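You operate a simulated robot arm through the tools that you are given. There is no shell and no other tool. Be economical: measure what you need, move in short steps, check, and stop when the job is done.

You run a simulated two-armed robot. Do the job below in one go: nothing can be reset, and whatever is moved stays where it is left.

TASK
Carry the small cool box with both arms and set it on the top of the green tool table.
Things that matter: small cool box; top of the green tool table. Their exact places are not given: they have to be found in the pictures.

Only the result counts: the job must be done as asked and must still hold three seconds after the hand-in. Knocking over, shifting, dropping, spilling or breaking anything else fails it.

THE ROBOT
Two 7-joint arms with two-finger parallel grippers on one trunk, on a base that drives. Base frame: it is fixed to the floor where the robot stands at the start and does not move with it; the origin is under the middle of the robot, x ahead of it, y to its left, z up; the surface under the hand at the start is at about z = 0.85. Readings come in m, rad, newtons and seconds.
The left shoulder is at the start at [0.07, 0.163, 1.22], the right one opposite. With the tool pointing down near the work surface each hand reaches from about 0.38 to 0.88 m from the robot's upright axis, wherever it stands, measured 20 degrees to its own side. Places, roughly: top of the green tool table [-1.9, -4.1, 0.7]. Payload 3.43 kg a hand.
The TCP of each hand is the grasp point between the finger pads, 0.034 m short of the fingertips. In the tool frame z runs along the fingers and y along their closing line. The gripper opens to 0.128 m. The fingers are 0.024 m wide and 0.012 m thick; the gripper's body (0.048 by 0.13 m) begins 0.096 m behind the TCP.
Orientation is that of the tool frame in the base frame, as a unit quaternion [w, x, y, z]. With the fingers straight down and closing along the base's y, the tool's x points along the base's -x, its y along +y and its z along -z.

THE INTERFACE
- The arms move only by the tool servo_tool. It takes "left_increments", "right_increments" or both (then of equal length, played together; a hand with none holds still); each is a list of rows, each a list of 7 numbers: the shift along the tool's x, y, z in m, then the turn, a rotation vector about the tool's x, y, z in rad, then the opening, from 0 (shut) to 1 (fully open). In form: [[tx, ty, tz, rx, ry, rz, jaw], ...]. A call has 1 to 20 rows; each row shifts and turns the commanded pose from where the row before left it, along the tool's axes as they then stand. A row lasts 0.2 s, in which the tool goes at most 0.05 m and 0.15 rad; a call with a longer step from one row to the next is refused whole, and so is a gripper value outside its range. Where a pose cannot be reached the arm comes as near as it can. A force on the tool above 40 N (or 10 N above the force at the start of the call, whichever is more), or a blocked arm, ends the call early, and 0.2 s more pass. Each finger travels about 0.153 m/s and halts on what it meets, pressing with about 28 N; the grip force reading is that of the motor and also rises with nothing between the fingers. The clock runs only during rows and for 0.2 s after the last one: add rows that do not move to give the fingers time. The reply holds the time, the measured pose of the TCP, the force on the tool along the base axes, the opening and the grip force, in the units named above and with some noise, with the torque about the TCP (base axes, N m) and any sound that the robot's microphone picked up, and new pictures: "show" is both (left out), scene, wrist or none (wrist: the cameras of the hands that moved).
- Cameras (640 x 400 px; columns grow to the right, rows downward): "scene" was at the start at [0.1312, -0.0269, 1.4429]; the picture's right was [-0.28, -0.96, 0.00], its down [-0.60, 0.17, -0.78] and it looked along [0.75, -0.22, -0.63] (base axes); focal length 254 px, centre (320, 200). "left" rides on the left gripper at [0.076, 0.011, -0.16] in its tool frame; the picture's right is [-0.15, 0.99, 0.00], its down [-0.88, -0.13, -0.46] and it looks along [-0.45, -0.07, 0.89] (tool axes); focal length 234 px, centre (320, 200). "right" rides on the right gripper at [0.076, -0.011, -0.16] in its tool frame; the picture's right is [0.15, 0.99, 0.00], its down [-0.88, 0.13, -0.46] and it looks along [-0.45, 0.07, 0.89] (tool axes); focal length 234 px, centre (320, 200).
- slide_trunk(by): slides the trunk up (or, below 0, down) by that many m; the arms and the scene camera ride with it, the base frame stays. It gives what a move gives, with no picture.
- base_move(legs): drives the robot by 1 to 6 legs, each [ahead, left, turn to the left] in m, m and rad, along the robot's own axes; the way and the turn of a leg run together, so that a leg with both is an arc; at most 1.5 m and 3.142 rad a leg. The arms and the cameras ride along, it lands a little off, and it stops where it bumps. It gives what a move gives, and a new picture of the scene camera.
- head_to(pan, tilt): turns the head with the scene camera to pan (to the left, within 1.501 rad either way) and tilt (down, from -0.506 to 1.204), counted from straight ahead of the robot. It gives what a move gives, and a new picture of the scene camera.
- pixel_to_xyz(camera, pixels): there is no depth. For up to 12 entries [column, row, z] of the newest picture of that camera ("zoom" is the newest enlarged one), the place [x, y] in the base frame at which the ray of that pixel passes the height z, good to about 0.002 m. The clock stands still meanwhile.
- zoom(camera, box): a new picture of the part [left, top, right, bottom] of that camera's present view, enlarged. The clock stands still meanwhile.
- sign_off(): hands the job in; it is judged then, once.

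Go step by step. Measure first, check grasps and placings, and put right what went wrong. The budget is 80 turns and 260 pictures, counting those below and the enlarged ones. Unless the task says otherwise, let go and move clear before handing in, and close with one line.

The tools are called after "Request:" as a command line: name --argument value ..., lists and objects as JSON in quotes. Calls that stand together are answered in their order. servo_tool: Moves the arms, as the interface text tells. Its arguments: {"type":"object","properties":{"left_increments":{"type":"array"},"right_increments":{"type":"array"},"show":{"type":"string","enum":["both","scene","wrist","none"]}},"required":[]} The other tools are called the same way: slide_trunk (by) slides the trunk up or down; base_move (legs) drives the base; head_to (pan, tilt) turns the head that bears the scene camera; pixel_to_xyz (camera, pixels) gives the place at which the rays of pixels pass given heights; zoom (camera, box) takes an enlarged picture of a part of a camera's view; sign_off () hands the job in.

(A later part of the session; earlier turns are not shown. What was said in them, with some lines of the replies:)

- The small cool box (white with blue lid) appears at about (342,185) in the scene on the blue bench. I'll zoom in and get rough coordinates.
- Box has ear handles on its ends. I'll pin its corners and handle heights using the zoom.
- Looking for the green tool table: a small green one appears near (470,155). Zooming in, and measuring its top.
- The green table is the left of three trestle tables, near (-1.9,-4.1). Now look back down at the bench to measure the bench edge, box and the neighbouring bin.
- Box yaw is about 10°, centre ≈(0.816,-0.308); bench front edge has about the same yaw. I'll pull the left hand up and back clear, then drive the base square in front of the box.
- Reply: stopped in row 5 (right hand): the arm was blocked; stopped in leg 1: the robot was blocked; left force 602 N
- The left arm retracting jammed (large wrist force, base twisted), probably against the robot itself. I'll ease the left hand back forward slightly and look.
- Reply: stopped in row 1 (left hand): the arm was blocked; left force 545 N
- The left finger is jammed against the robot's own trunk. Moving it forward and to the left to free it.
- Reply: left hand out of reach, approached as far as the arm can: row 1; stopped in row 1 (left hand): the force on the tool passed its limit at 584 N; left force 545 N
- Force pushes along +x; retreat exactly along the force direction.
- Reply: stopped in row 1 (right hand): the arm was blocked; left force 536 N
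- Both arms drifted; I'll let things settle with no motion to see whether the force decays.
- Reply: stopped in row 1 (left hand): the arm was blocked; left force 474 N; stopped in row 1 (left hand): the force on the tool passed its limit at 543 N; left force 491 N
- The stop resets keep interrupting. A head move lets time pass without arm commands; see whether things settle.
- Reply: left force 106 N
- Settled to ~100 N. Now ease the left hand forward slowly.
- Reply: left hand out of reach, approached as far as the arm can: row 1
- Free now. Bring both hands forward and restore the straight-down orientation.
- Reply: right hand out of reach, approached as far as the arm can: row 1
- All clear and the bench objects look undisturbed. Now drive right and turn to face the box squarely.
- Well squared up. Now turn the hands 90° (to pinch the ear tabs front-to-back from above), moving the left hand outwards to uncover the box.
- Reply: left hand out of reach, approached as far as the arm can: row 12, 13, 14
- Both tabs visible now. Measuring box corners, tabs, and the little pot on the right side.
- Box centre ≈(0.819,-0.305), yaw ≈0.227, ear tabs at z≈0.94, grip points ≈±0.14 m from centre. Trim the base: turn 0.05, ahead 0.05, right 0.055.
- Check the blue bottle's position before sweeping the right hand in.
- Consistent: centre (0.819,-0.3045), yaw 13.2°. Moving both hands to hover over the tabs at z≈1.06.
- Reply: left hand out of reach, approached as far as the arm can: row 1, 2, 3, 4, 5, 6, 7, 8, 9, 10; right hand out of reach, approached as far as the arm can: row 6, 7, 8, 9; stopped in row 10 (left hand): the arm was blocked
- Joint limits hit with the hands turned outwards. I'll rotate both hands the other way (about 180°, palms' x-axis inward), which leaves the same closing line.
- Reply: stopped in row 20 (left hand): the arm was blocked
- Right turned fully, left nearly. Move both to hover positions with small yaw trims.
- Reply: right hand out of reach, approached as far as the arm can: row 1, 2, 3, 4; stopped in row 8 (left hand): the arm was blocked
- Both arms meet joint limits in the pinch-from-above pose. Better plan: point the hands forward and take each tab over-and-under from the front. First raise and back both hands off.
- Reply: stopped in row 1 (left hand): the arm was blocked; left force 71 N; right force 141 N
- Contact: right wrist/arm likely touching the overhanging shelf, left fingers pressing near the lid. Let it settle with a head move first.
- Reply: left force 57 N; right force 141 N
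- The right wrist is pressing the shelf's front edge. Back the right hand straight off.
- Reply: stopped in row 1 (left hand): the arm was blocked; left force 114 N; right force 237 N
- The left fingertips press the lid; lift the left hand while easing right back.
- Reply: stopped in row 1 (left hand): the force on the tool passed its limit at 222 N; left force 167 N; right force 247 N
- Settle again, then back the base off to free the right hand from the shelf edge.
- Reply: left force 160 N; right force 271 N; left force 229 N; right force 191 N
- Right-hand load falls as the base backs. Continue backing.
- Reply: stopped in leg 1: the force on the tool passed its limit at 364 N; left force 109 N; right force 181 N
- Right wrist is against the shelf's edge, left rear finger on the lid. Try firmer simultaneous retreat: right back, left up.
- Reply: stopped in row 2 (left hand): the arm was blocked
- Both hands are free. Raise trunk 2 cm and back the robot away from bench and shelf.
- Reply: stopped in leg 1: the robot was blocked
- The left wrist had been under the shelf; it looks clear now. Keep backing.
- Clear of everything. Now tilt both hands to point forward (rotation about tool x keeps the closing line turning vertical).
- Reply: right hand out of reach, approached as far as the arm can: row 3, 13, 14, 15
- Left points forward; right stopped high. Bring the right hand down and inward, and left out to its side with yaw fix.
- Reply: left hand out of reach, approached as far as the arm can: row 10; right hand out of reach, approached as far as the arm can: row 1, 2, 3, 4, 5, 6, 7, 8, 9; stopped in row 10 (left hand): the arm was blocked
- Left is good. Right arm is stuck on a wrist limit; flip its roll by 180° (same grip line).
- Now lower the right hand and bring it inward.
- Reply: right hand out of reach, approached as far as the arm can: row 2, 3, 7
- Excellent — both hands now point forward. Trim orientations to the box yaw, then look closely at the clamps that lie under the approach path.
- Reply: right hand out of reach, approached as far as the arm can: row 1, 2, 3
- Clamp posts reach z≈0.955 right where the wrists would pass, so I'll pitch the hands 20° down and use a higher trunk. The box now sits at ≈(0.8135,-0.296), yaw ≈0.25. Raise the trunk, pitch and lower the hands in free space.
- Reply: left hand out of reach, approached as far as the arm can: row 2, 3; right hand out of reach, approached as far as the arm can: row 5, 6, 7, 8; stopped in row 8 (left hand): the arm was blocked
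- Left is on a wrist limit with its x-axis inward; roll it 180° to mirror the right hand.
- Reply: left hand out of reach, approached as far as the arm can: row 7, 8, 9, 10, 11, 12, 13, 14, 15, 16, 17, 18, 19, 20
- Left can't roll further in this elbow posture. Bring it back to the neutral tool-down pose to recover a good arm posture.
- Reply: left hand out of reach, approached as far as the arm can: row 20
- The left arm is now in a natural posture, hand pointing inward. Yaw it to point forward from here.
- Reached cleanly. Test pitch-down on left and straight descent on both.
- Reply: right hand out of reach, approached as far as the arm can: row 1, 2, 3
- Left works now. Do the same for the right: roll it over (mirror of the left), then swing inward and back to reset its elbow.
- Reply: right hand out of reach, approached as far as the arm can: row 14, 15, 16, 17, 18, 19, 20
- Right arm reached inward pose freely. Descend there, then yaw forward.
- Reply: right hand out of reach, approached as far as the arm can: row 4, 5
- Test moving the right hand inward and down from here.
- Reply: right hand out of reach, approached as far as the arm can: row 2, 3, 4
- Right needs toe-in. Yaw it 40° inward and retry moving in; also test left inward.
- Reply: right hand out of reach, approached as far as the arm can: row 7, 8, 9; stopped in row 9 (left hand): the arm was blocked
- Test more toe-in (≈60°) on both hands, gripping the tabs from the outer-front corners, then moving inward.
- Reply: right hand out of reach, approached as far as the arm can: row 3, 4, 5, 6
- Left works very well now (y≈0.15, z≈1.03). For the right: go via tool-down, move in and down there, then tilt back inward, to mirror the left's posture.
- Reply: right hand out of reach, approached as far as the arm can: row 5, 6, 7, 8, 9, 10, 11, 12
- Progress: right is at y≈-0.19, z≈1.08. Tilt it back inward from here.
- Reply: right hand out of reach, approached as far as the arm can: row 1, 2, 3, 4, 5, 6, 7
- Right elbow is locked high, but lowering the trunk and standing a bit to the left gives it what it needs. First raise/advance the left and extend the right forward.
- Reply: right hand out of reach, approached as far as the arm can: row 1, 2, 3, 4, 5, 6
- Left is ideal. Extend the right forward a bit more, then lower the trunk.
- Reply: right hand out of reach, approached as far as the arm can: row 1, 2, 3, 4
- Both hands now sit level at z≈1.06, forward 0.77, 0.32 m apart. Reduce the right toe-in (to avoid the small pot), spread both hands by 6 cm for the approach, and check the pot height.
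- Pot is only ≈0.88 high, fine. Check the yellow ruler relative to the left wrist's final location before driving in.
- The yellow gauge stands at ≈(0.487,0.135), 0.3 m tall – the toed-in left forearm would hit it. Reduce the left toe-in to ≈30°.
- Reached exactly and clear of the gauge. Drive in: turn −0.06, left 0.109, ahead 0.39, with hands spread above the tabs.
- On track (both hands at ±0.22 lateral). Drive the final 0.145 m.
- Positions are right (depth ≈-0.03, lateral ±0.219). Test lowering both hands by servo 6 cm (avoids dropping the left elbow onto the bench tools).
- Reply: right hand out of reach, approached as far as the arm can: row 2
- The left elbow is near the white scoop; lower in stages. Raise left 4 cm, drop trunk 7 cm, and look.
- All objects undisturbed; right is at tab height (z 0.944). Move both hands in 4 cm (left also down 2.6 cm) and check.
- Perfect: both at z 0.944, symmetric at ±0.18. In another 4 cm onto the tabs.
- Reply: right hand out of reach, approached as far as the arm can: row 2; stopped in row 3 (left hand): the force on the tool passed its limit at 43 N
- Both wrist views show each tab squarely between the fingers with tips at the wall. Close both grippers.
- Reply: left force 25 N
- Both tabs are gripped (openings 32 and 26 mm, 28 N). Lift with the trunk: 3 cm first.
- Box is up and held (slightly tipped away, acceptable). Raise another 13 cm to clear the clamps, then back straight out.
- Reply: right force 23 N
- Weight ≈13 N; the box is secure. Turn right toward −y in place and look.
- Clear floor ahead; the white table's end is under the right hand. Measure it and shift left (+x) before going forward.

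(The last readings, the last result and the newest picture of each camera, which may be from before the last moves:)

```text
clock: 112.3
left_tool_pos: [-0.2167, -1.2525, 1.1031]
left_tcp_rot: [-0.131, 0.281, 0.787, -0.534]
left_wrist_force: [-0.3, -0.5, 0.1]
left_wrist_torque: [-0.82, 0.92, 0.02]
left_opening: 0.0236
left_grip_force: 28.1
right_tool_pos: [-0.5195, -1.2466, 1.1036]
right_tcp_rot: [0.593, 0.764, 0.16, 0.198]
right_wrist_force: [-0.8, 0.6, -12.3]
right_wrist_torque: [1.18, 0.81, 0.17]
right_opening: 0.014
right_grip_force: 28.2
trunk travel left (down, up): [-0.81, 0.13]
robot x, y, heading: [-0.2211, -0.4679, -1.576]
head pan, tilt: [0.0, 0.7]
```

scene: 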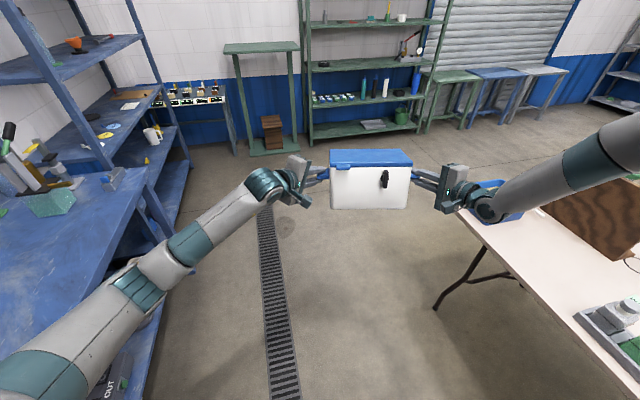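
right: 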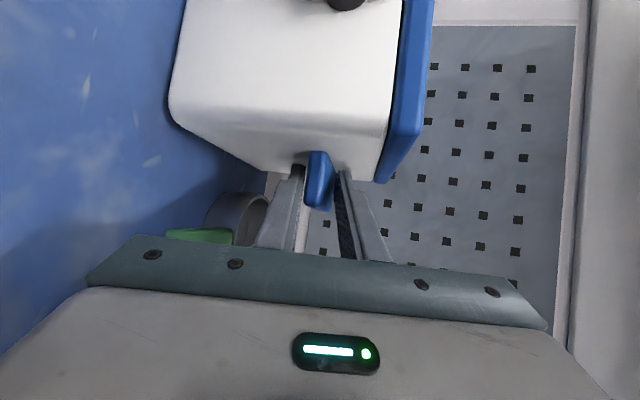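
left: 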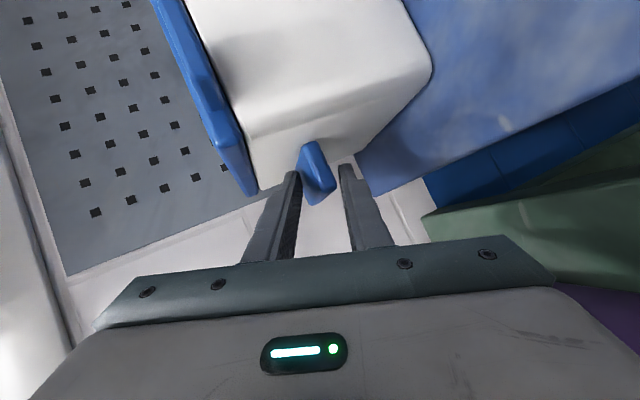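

Path is clear at x≈-0.22. Drive forward 2.1 m, then sideways right 1.45 m to stand before the green table.

Request:
base_move --legs '[[1.2, 0, 0], [0.9, 0, 0], [0, -0.75, 0], [0, -0.7, 0]]'

```text
clock: 129.8
left_tool_pos: [-1.6554, -3.356, 1.1013]
left_tcp_rot: [-0.13, 0.28, 0.787, -0.534]
left_wrist_force: [7.6, -1.5, -2.1]
left_wrist_torque: [-0.82, 0.7, 0.18]
left_opening: 0.0235
left_grip_force: 28.5
right_tool_pos: [-1.9568, -3.3501, 1.1038]
right_tcp_rot: [0.592, 0.765, 0.162, 0.197]
right_wrist_force: [-7.0, 1.0, -11.9]
right_wrist_torque: [1.19, 0.75, -0.03]
right_opening: 0.0142
right_grip_force: 27.7
trunk travel left (down, up): [-0.81, 0.13]
robot x, y, heading: [-1.6626, -2.5721, -1.573]
head pan, tilt: [0.0, 0.7]
```

scene: 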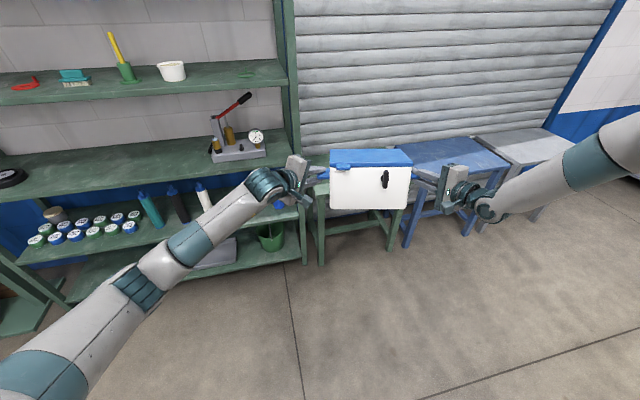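

The green table is right behind the box. Measure its legs and visible top edges.

Request:
zoom --camera "scene" --box '[270, 110, 490, 270]'

Request:
pixel_to_xyz --camera "scene" --pixels '[[321, 262, 0.0], [392, 250, 0.0], [316, 186, 0.7], [404, 246, 0.0], [305, 262, 0.0]]'

```text
2.50 times, centred on (380, 190) of scene
```

zoom: 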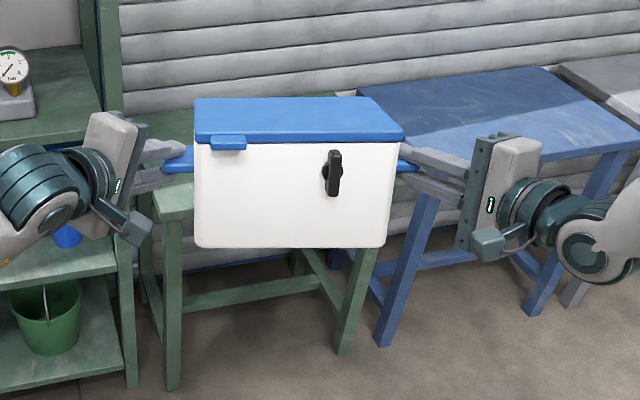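

```text
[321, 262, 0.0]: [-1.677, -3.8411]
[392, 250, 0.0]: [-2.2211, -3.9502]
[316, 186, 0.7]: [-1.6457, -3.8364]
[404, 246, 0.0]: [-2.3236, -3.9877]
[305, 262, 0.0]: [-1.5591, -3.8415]
```

Request:
pixel_to_xyz --camera "zoom" --pixels '[[172, 388, 0.0], [343, 352, 0.0], [383, 345, 0.0], [157, 205, 0.7], [122, 112, 0.7], [338, 94, 0.7], [358, 92, 0.7], [150, 190, 0.7], [130, 387, 0.0], [105, 150, 0.7]]'

```text
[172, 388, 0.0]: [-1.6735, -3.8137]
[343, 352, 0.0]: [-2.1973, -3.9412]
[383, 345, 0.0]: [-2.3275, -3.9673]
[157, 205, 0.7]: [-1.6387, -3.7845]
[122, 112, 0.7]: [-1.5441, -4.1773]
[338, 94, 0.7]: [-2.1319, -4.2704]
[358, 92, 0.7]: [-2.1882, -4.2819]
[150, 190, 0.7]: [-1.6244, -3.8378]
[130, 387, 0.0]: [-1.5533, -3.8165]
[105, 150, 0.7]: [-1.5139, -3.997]
```

Green top spans x≈-1.64…-2.2, y≈-3.8…-4.25. Aim the box centre at (-1.93,-3.99): shift right 0.125 and go ahead, stopping short for a check.

Request:
base_move --legs '[[0, -0.125, 0], [0.45, 0, 0]]'

Request:
zoom --camera "scene" --box '[200, 100, 540, 310]'

```text
clock: 133.3
left_tool_pos: [-1.7858, -3.8005, 1.103]
left_tcp_rot: [-0.131, 0.28, 0.786, -0.536]
left_wrist_force: [0.8, -0.9, -2.9]
left_wrist_torque: [-0.82, 0.71, 0.18]
left_opening: 0.0233
left_grip_force: 28.3
right_tool_pos: [-2.0892, -3.7957, 1.1034]
right_tcp_rot: [0.593, 0.764, 0.161, 0.197]
right_wrist_force: [-1.0, 1.8, -11.5]
right_wrist_torque: [1.19, 0.61, 0.08]
right_opening: 0.0139
right_grip_force: 27.7
trunk travel left (down, up): [-0.81, 0.13]
robot x, y, heading: [-1.7896, -3.0147, -1.584]
head pan, tilt: [0.0, 0.7]
```

scene: 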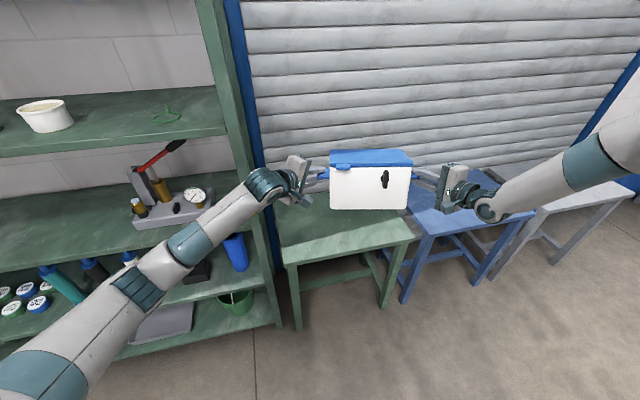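

```text
1.88 times, centred on (370, 205) of scene
5 turns are left
```

zoom: 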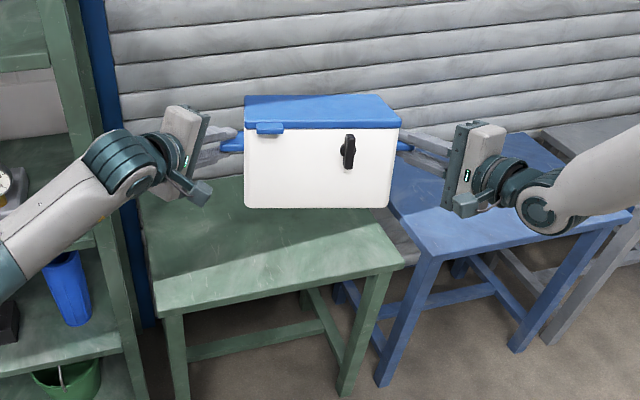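

Box is over the green top's front, centred in x. Five turns left, so combine: go ahead 0.16, lower 0.25 and check.

Request:
pixel_to_xyz --camera "zoom" --pixels '[[160, 306, 0.7], [404, 258, 0.7], [140, 195, 0.7], [388, 205, 0.7]]'

Request:
base_move --legs '[[0.16, 0, 0]]'

Request:
slide_trunk --by -0.25

Request:
zoom --camera "scene" --box '[200, 90, 540, 300]'

```text
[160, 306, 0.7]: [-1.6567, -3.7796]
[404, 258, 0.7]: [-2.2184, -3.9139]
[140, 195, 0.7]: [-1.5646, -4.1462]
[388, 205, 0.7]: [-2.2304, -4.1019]
```

```text
clock: 134.8
left_tool_pos: [-1.7843, -3.9554, 1.1046]
left_tcp_rot: [-0.128, 0.279, 0.787, -0.535]
left_wrist_force: [-0.5, 0.9, -1.2]
left_wrist_torque: [-0.93, 0.8, 0.33]
left_opening: 0.0232
left_grip_force: 27.8
right_tool_pos: [-2.0871, -3.9514, 1.1043]
right_tcp_rot: [0.592, 0.764, 0.163, 0.198]
right_wrist_force: [0.4, 0.1, -12.2]
right_wrist_torque: [1.25, 0.67, -0.35]
right_opening: 0.014
right_grip_force: 28.0
trunk travel left (down, up): [-0.81, 0.13]
robot x, y, heading: [-1.7924, -3.1748, -1.575]
head pan, tilt: [0.0, 0.7]
```

scene: 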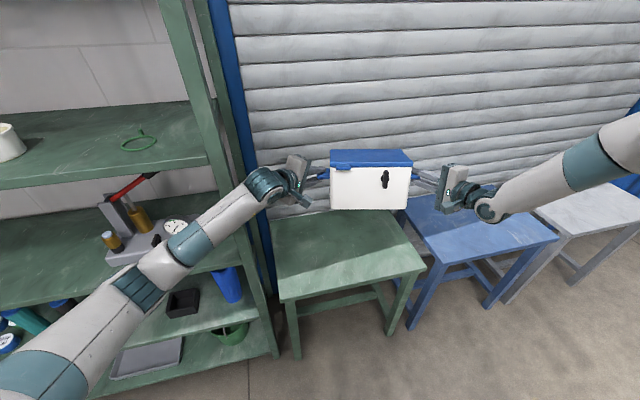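

```text
clock: 137.3
left_tool_pos: [-1.7843, -3.9569, 0.8524]
left_tcp_rot: [-0.129, 0.279, 0.787, -0.535]
left_wrist_force: [-0.3, -0.8, -3.1]
left_wrist_torque: [-0.87, 0.72, 0.17]
left_opening: 0.0233
left_grip_force: 28.2
right_tool_pos: [-2.0877, -3.951, 0.8539]
right_tcp_rot: [0.591, 0.765, 0.163, 0.198]
right_wrist_force: [-0.6, -0.5, -11.1]
right_wrist_torque: [1.29, 0.45, -0.13]
right_opening: 0.0143
right_grip_force: 27.9
trunk travel left (down, up): [-0.56, 0.38]
robot x, y, heading: [-1.7875, -3.1721, -1.573]
head pan, tilt: [0.0, 0.7]
```

```text
1.88 times, centred on (370, 195) of scene
4 turns are left
```

zoom: 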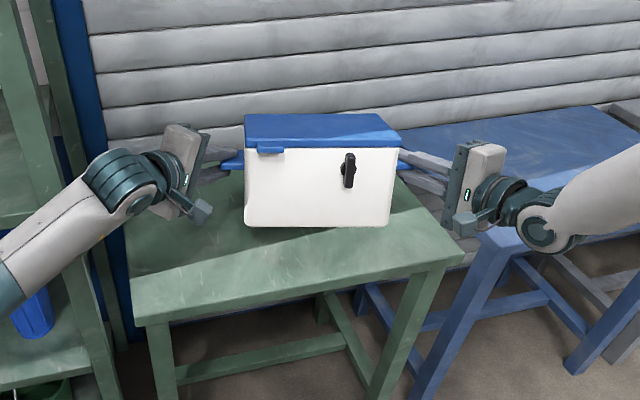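

Box is well placed over the green top. Lower onto it in two small steps and check contact.

Request:
slide_trunk --by -0.04

Request:
slide_trunk --by -0.015

Request:
zoom --camera "scene" --box '[240, 100, 480, 260]'

```text
clock: 138.2
left_tool_pos: [-1.7825, -3.9574, 0.8131]
left_tcp_rot: [-0.129, 0.278, 0.787, -0.535]
left_wrist_force: [1.4, 0.2, -2.6]
left_wrist_torque: [-0.84, 0.66, 0.12]
left_opening: 0.0229
left_grip_force: 28.1
right_tool_pos: [-2.0862, -3.9514, 0.8128]
right_tcp_rot: [0.592, 0.764, 0.163, 0.197]
right_wrist_force: [-1.1, -0.2, -10.3]
right_wrist_torque: [1.23, 0.31, 0.04]
right_opening: 0.014
right_grip_force: 27.8
trunk travel left (down, up): [-0.52, 0.42]
robot x, y, heading: [-1.7889, -3.1716, -1.571]
head pan, tilt: [0.0, 0.7]
```

```text
clock: 138.8
left_tool_pos: [-1.7842, -3.9577, 0.7996]
left_tcp_rot: [-0.129, 0.279, 0.787, -0.536]
left_wrist_force: [2.3, -0.8, 0.8]
left_wrist_torque: [-0.91, 0.86, 0.02]
left_opening: 0.0231
left_grip_force: 28.2
right_tool_pos: [-2.0874, -3.9519, 0.7984]
right_tcp_rot: [0.592, 0.765, 0.163, 0.197]
right_wrist_force: [-1.7, 0.8, -8.7]
right_wrist_torque: [0.78, -0.06, 0.26]
right_opening: 0.0139
right_grip_force: 28.5
trunk travel left (down, up): [-0.505, 0.435]
robot x, y, heading: [-1.7923, -3.1722, -1.573]
head pan, tilt: [0.0, 0.7]
```

```text
2.50 times, centred on (360, 180) of scene
3 turns are left
```

zoom: 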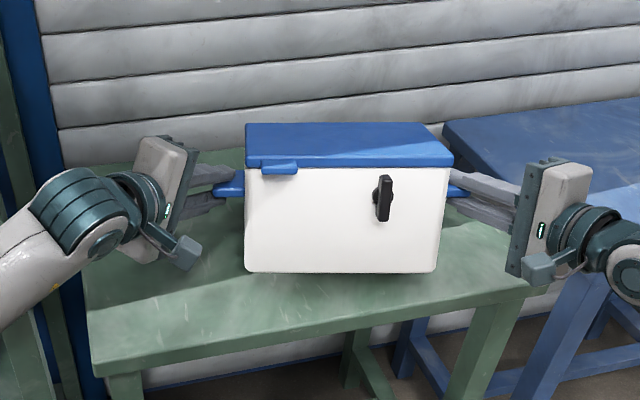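

Forces show contact starting (load fell from ~14 N to ~8 N). Lower 1 cm more and open the grippers.

Request:
slide_trunk --by -0.008

Request:
servo_tool --left_increments '[[0, 0, 0, 0, 0, 0, 0.25], [0, 0, 0, 0, 0, 0, 0.4], [0, 0, 0, 0, 0, 0, 0.6], [0, 0, 0, 0, 0, 0, 0.65], [0, 0, 0, 0, 0, 0, 0.65]]' --right_increments '[[0, 0, 0, 0, 0, 0, 0.25], [0, 0, 0, 0, 0, 0, 0.4], [0, 0, 0, 0, 0, 0, 0.6], [0, 0, 0, 0, 0, 0, 0.65], [0, 0, 0, 0, 0, 0, 0.65]]' --show "both"

Request:
zoom --camera "scene" --box '[240, 100, 480, 260]'

```text
clock: 139.4
left_tool_pos: [-1.7835, -3.9547, 0.7978]
left_tcp_rot: [-0.13, 0.278, 0.784, -0.539]
left_wrist_force: [1.9, -2.4, 21.4]
left_wrist_torque: [-1.15, 1.01, 0.58]
left_opening: 0.0228
left_grip_force: 28.3
right_tool_pos: [-2.088, -3.9489, 0.7952]
right_tcp_rot: [0.594, 0.763, 0.162, 0.197]
right_wrist_force: [-6.9, 4.8, -1.3]
right_wrist_torque: [-1.11, -0.99, 0.31]
right_opening: 0.0142
right_grip_force: 27.3
trunk travel left (down, up): [-0.497, 0.443]
robot x, y, heading: [-1.7905, -3.1703, -1.577]
head pan, tilt: [0.0, 0.7]
```

```text
clock: 140.6
left_tool_pos: [-1.7818, -3.9569, 0.7919]
left_tcp_rot: [-0.129, 0.279, 0.787, -0.535]
left_wrist_force: [3.4, -0.6, -4.2]
left_wrist_torque: [0.18, -0.04, 0.12]
left_opening: 0.0807
left_grip_force: 0.1
right_tool_pos: [-2.0877, -3.9514, 0.791]
right_tcp_rot: [0.593, 0.764, 0.162, 0.198]
right_wrist_force: [-1.8, -0.1, -0.6]
right_wrist_torque: [-0.04, -0.09, -0.06]
right_opening: 0.0836
right_grip_force: 0.5
trunk travel left (down, up): [-0.497, 0.443]
robot x, y, heading: [-1.7902, -3.1718, -1.568]
head pan, tilt: [0.0, 0.7]
```

scene: 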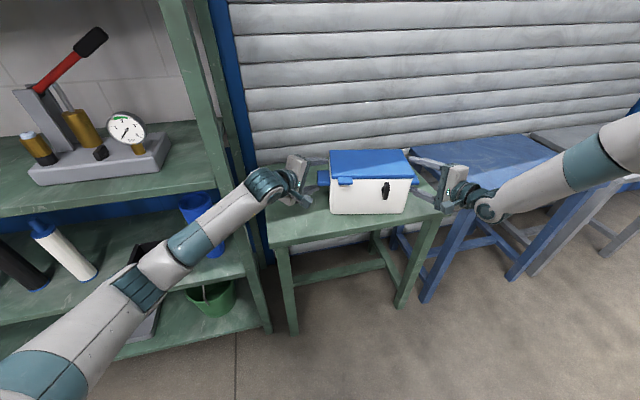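
right: 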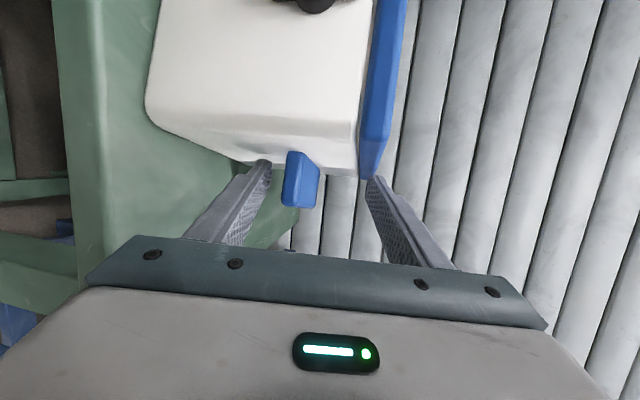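
left: 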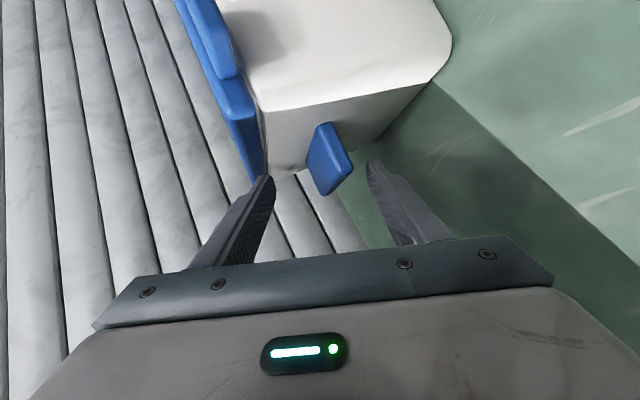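

```text
2.50 times, centred on (360, 180) of scene
2 turns are left
```

zoom: 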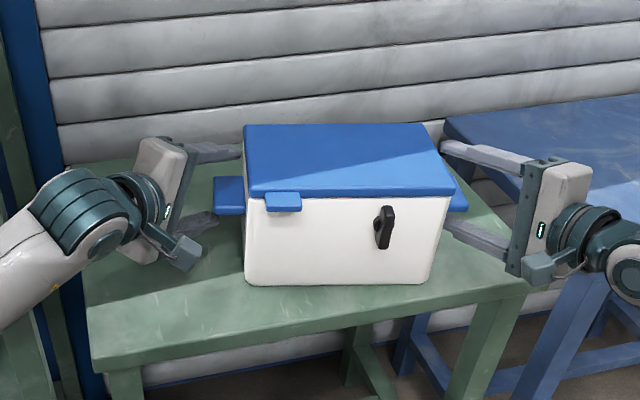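

Box sits level on the green top and both grippers are open. Withdraw both hands along their finger axes.

Request:
servo_tool --left_increments '[[0, 0, -0.015, 0, 0, 0, 0.65], [0, 0, -0.025, 0, 0, 0, 0.65], [0, 0, -0.03, 0, 0, 0, 0.65], [0, 0, -0.03, 0, 0, 0, 0.65], [0, 0, -0.03, 0, 0, 0, 0.65], [0, 0, 0, 0, 0, 0, 0.65]]' --right_increments '[[0, 0, -0.015, 0, 0, 0, 0.65], [0, 0, -0.025, 0, 0, 0, 0.65], [0, 0, -0.03, 0, 0, 0, 0.65], [0, 0, -0.03, 0, 0, 0, 0.65], [0, 0, -0.03, 0, 0, 0, 0.65], [0, 0, 0, 0, 0, 0, 0.65]]' --show "scene"

```text
clock: 142.0
left_tool_pos: [-1.7173, -3.8567, 0.8392]
left_tcp_rot: [-0.13, 0.278, 0.787, -0.535]
left_wrist_force: [0.4, -0.7, -0.6]
left_wrist_torque: [0.0, 0.01, -0.01]
left_opening: 0.0831
left_grip_force: 0.1
right_tool_pos: [-2.1515, -3.842, 0.8182]
right_tcp_rot: [0.591, 0.765, 0.164, 0.198]
right_wrist_force: [0.2, -0.1, -0.8]
right_wrist_torque: [0.0, 0.03, 0.01]
right_opening: 0.0832
right_grip_force: 0.1
trunk travel left (down, up): [-0.497, 0.443]
robot x, y, heading: [-1.7946, -3.1676, -1.577]
head pan, tilt: [0.0, 0.7]
1 turns are left
```

scene: 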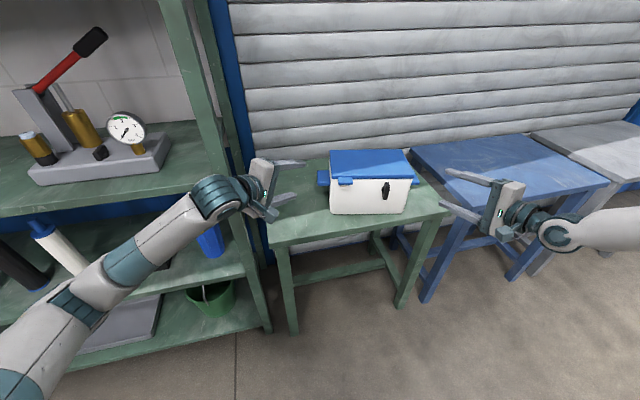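

The scene picture shows the cool box standing level on the green tool table at about (370,180), with both hands withdrawn and force readings near zero. Handing in.

Request:
sign_off

```text
The job is handed in.
```

The small cool box was carried with both arms and now stands level on top of the green tool table; both grippers are open and clear. Earlier, the left hand jammed against the robot's trunk and the right wrist pressed hard on the blue shelf edge; nothing looked shifted in the pictures.
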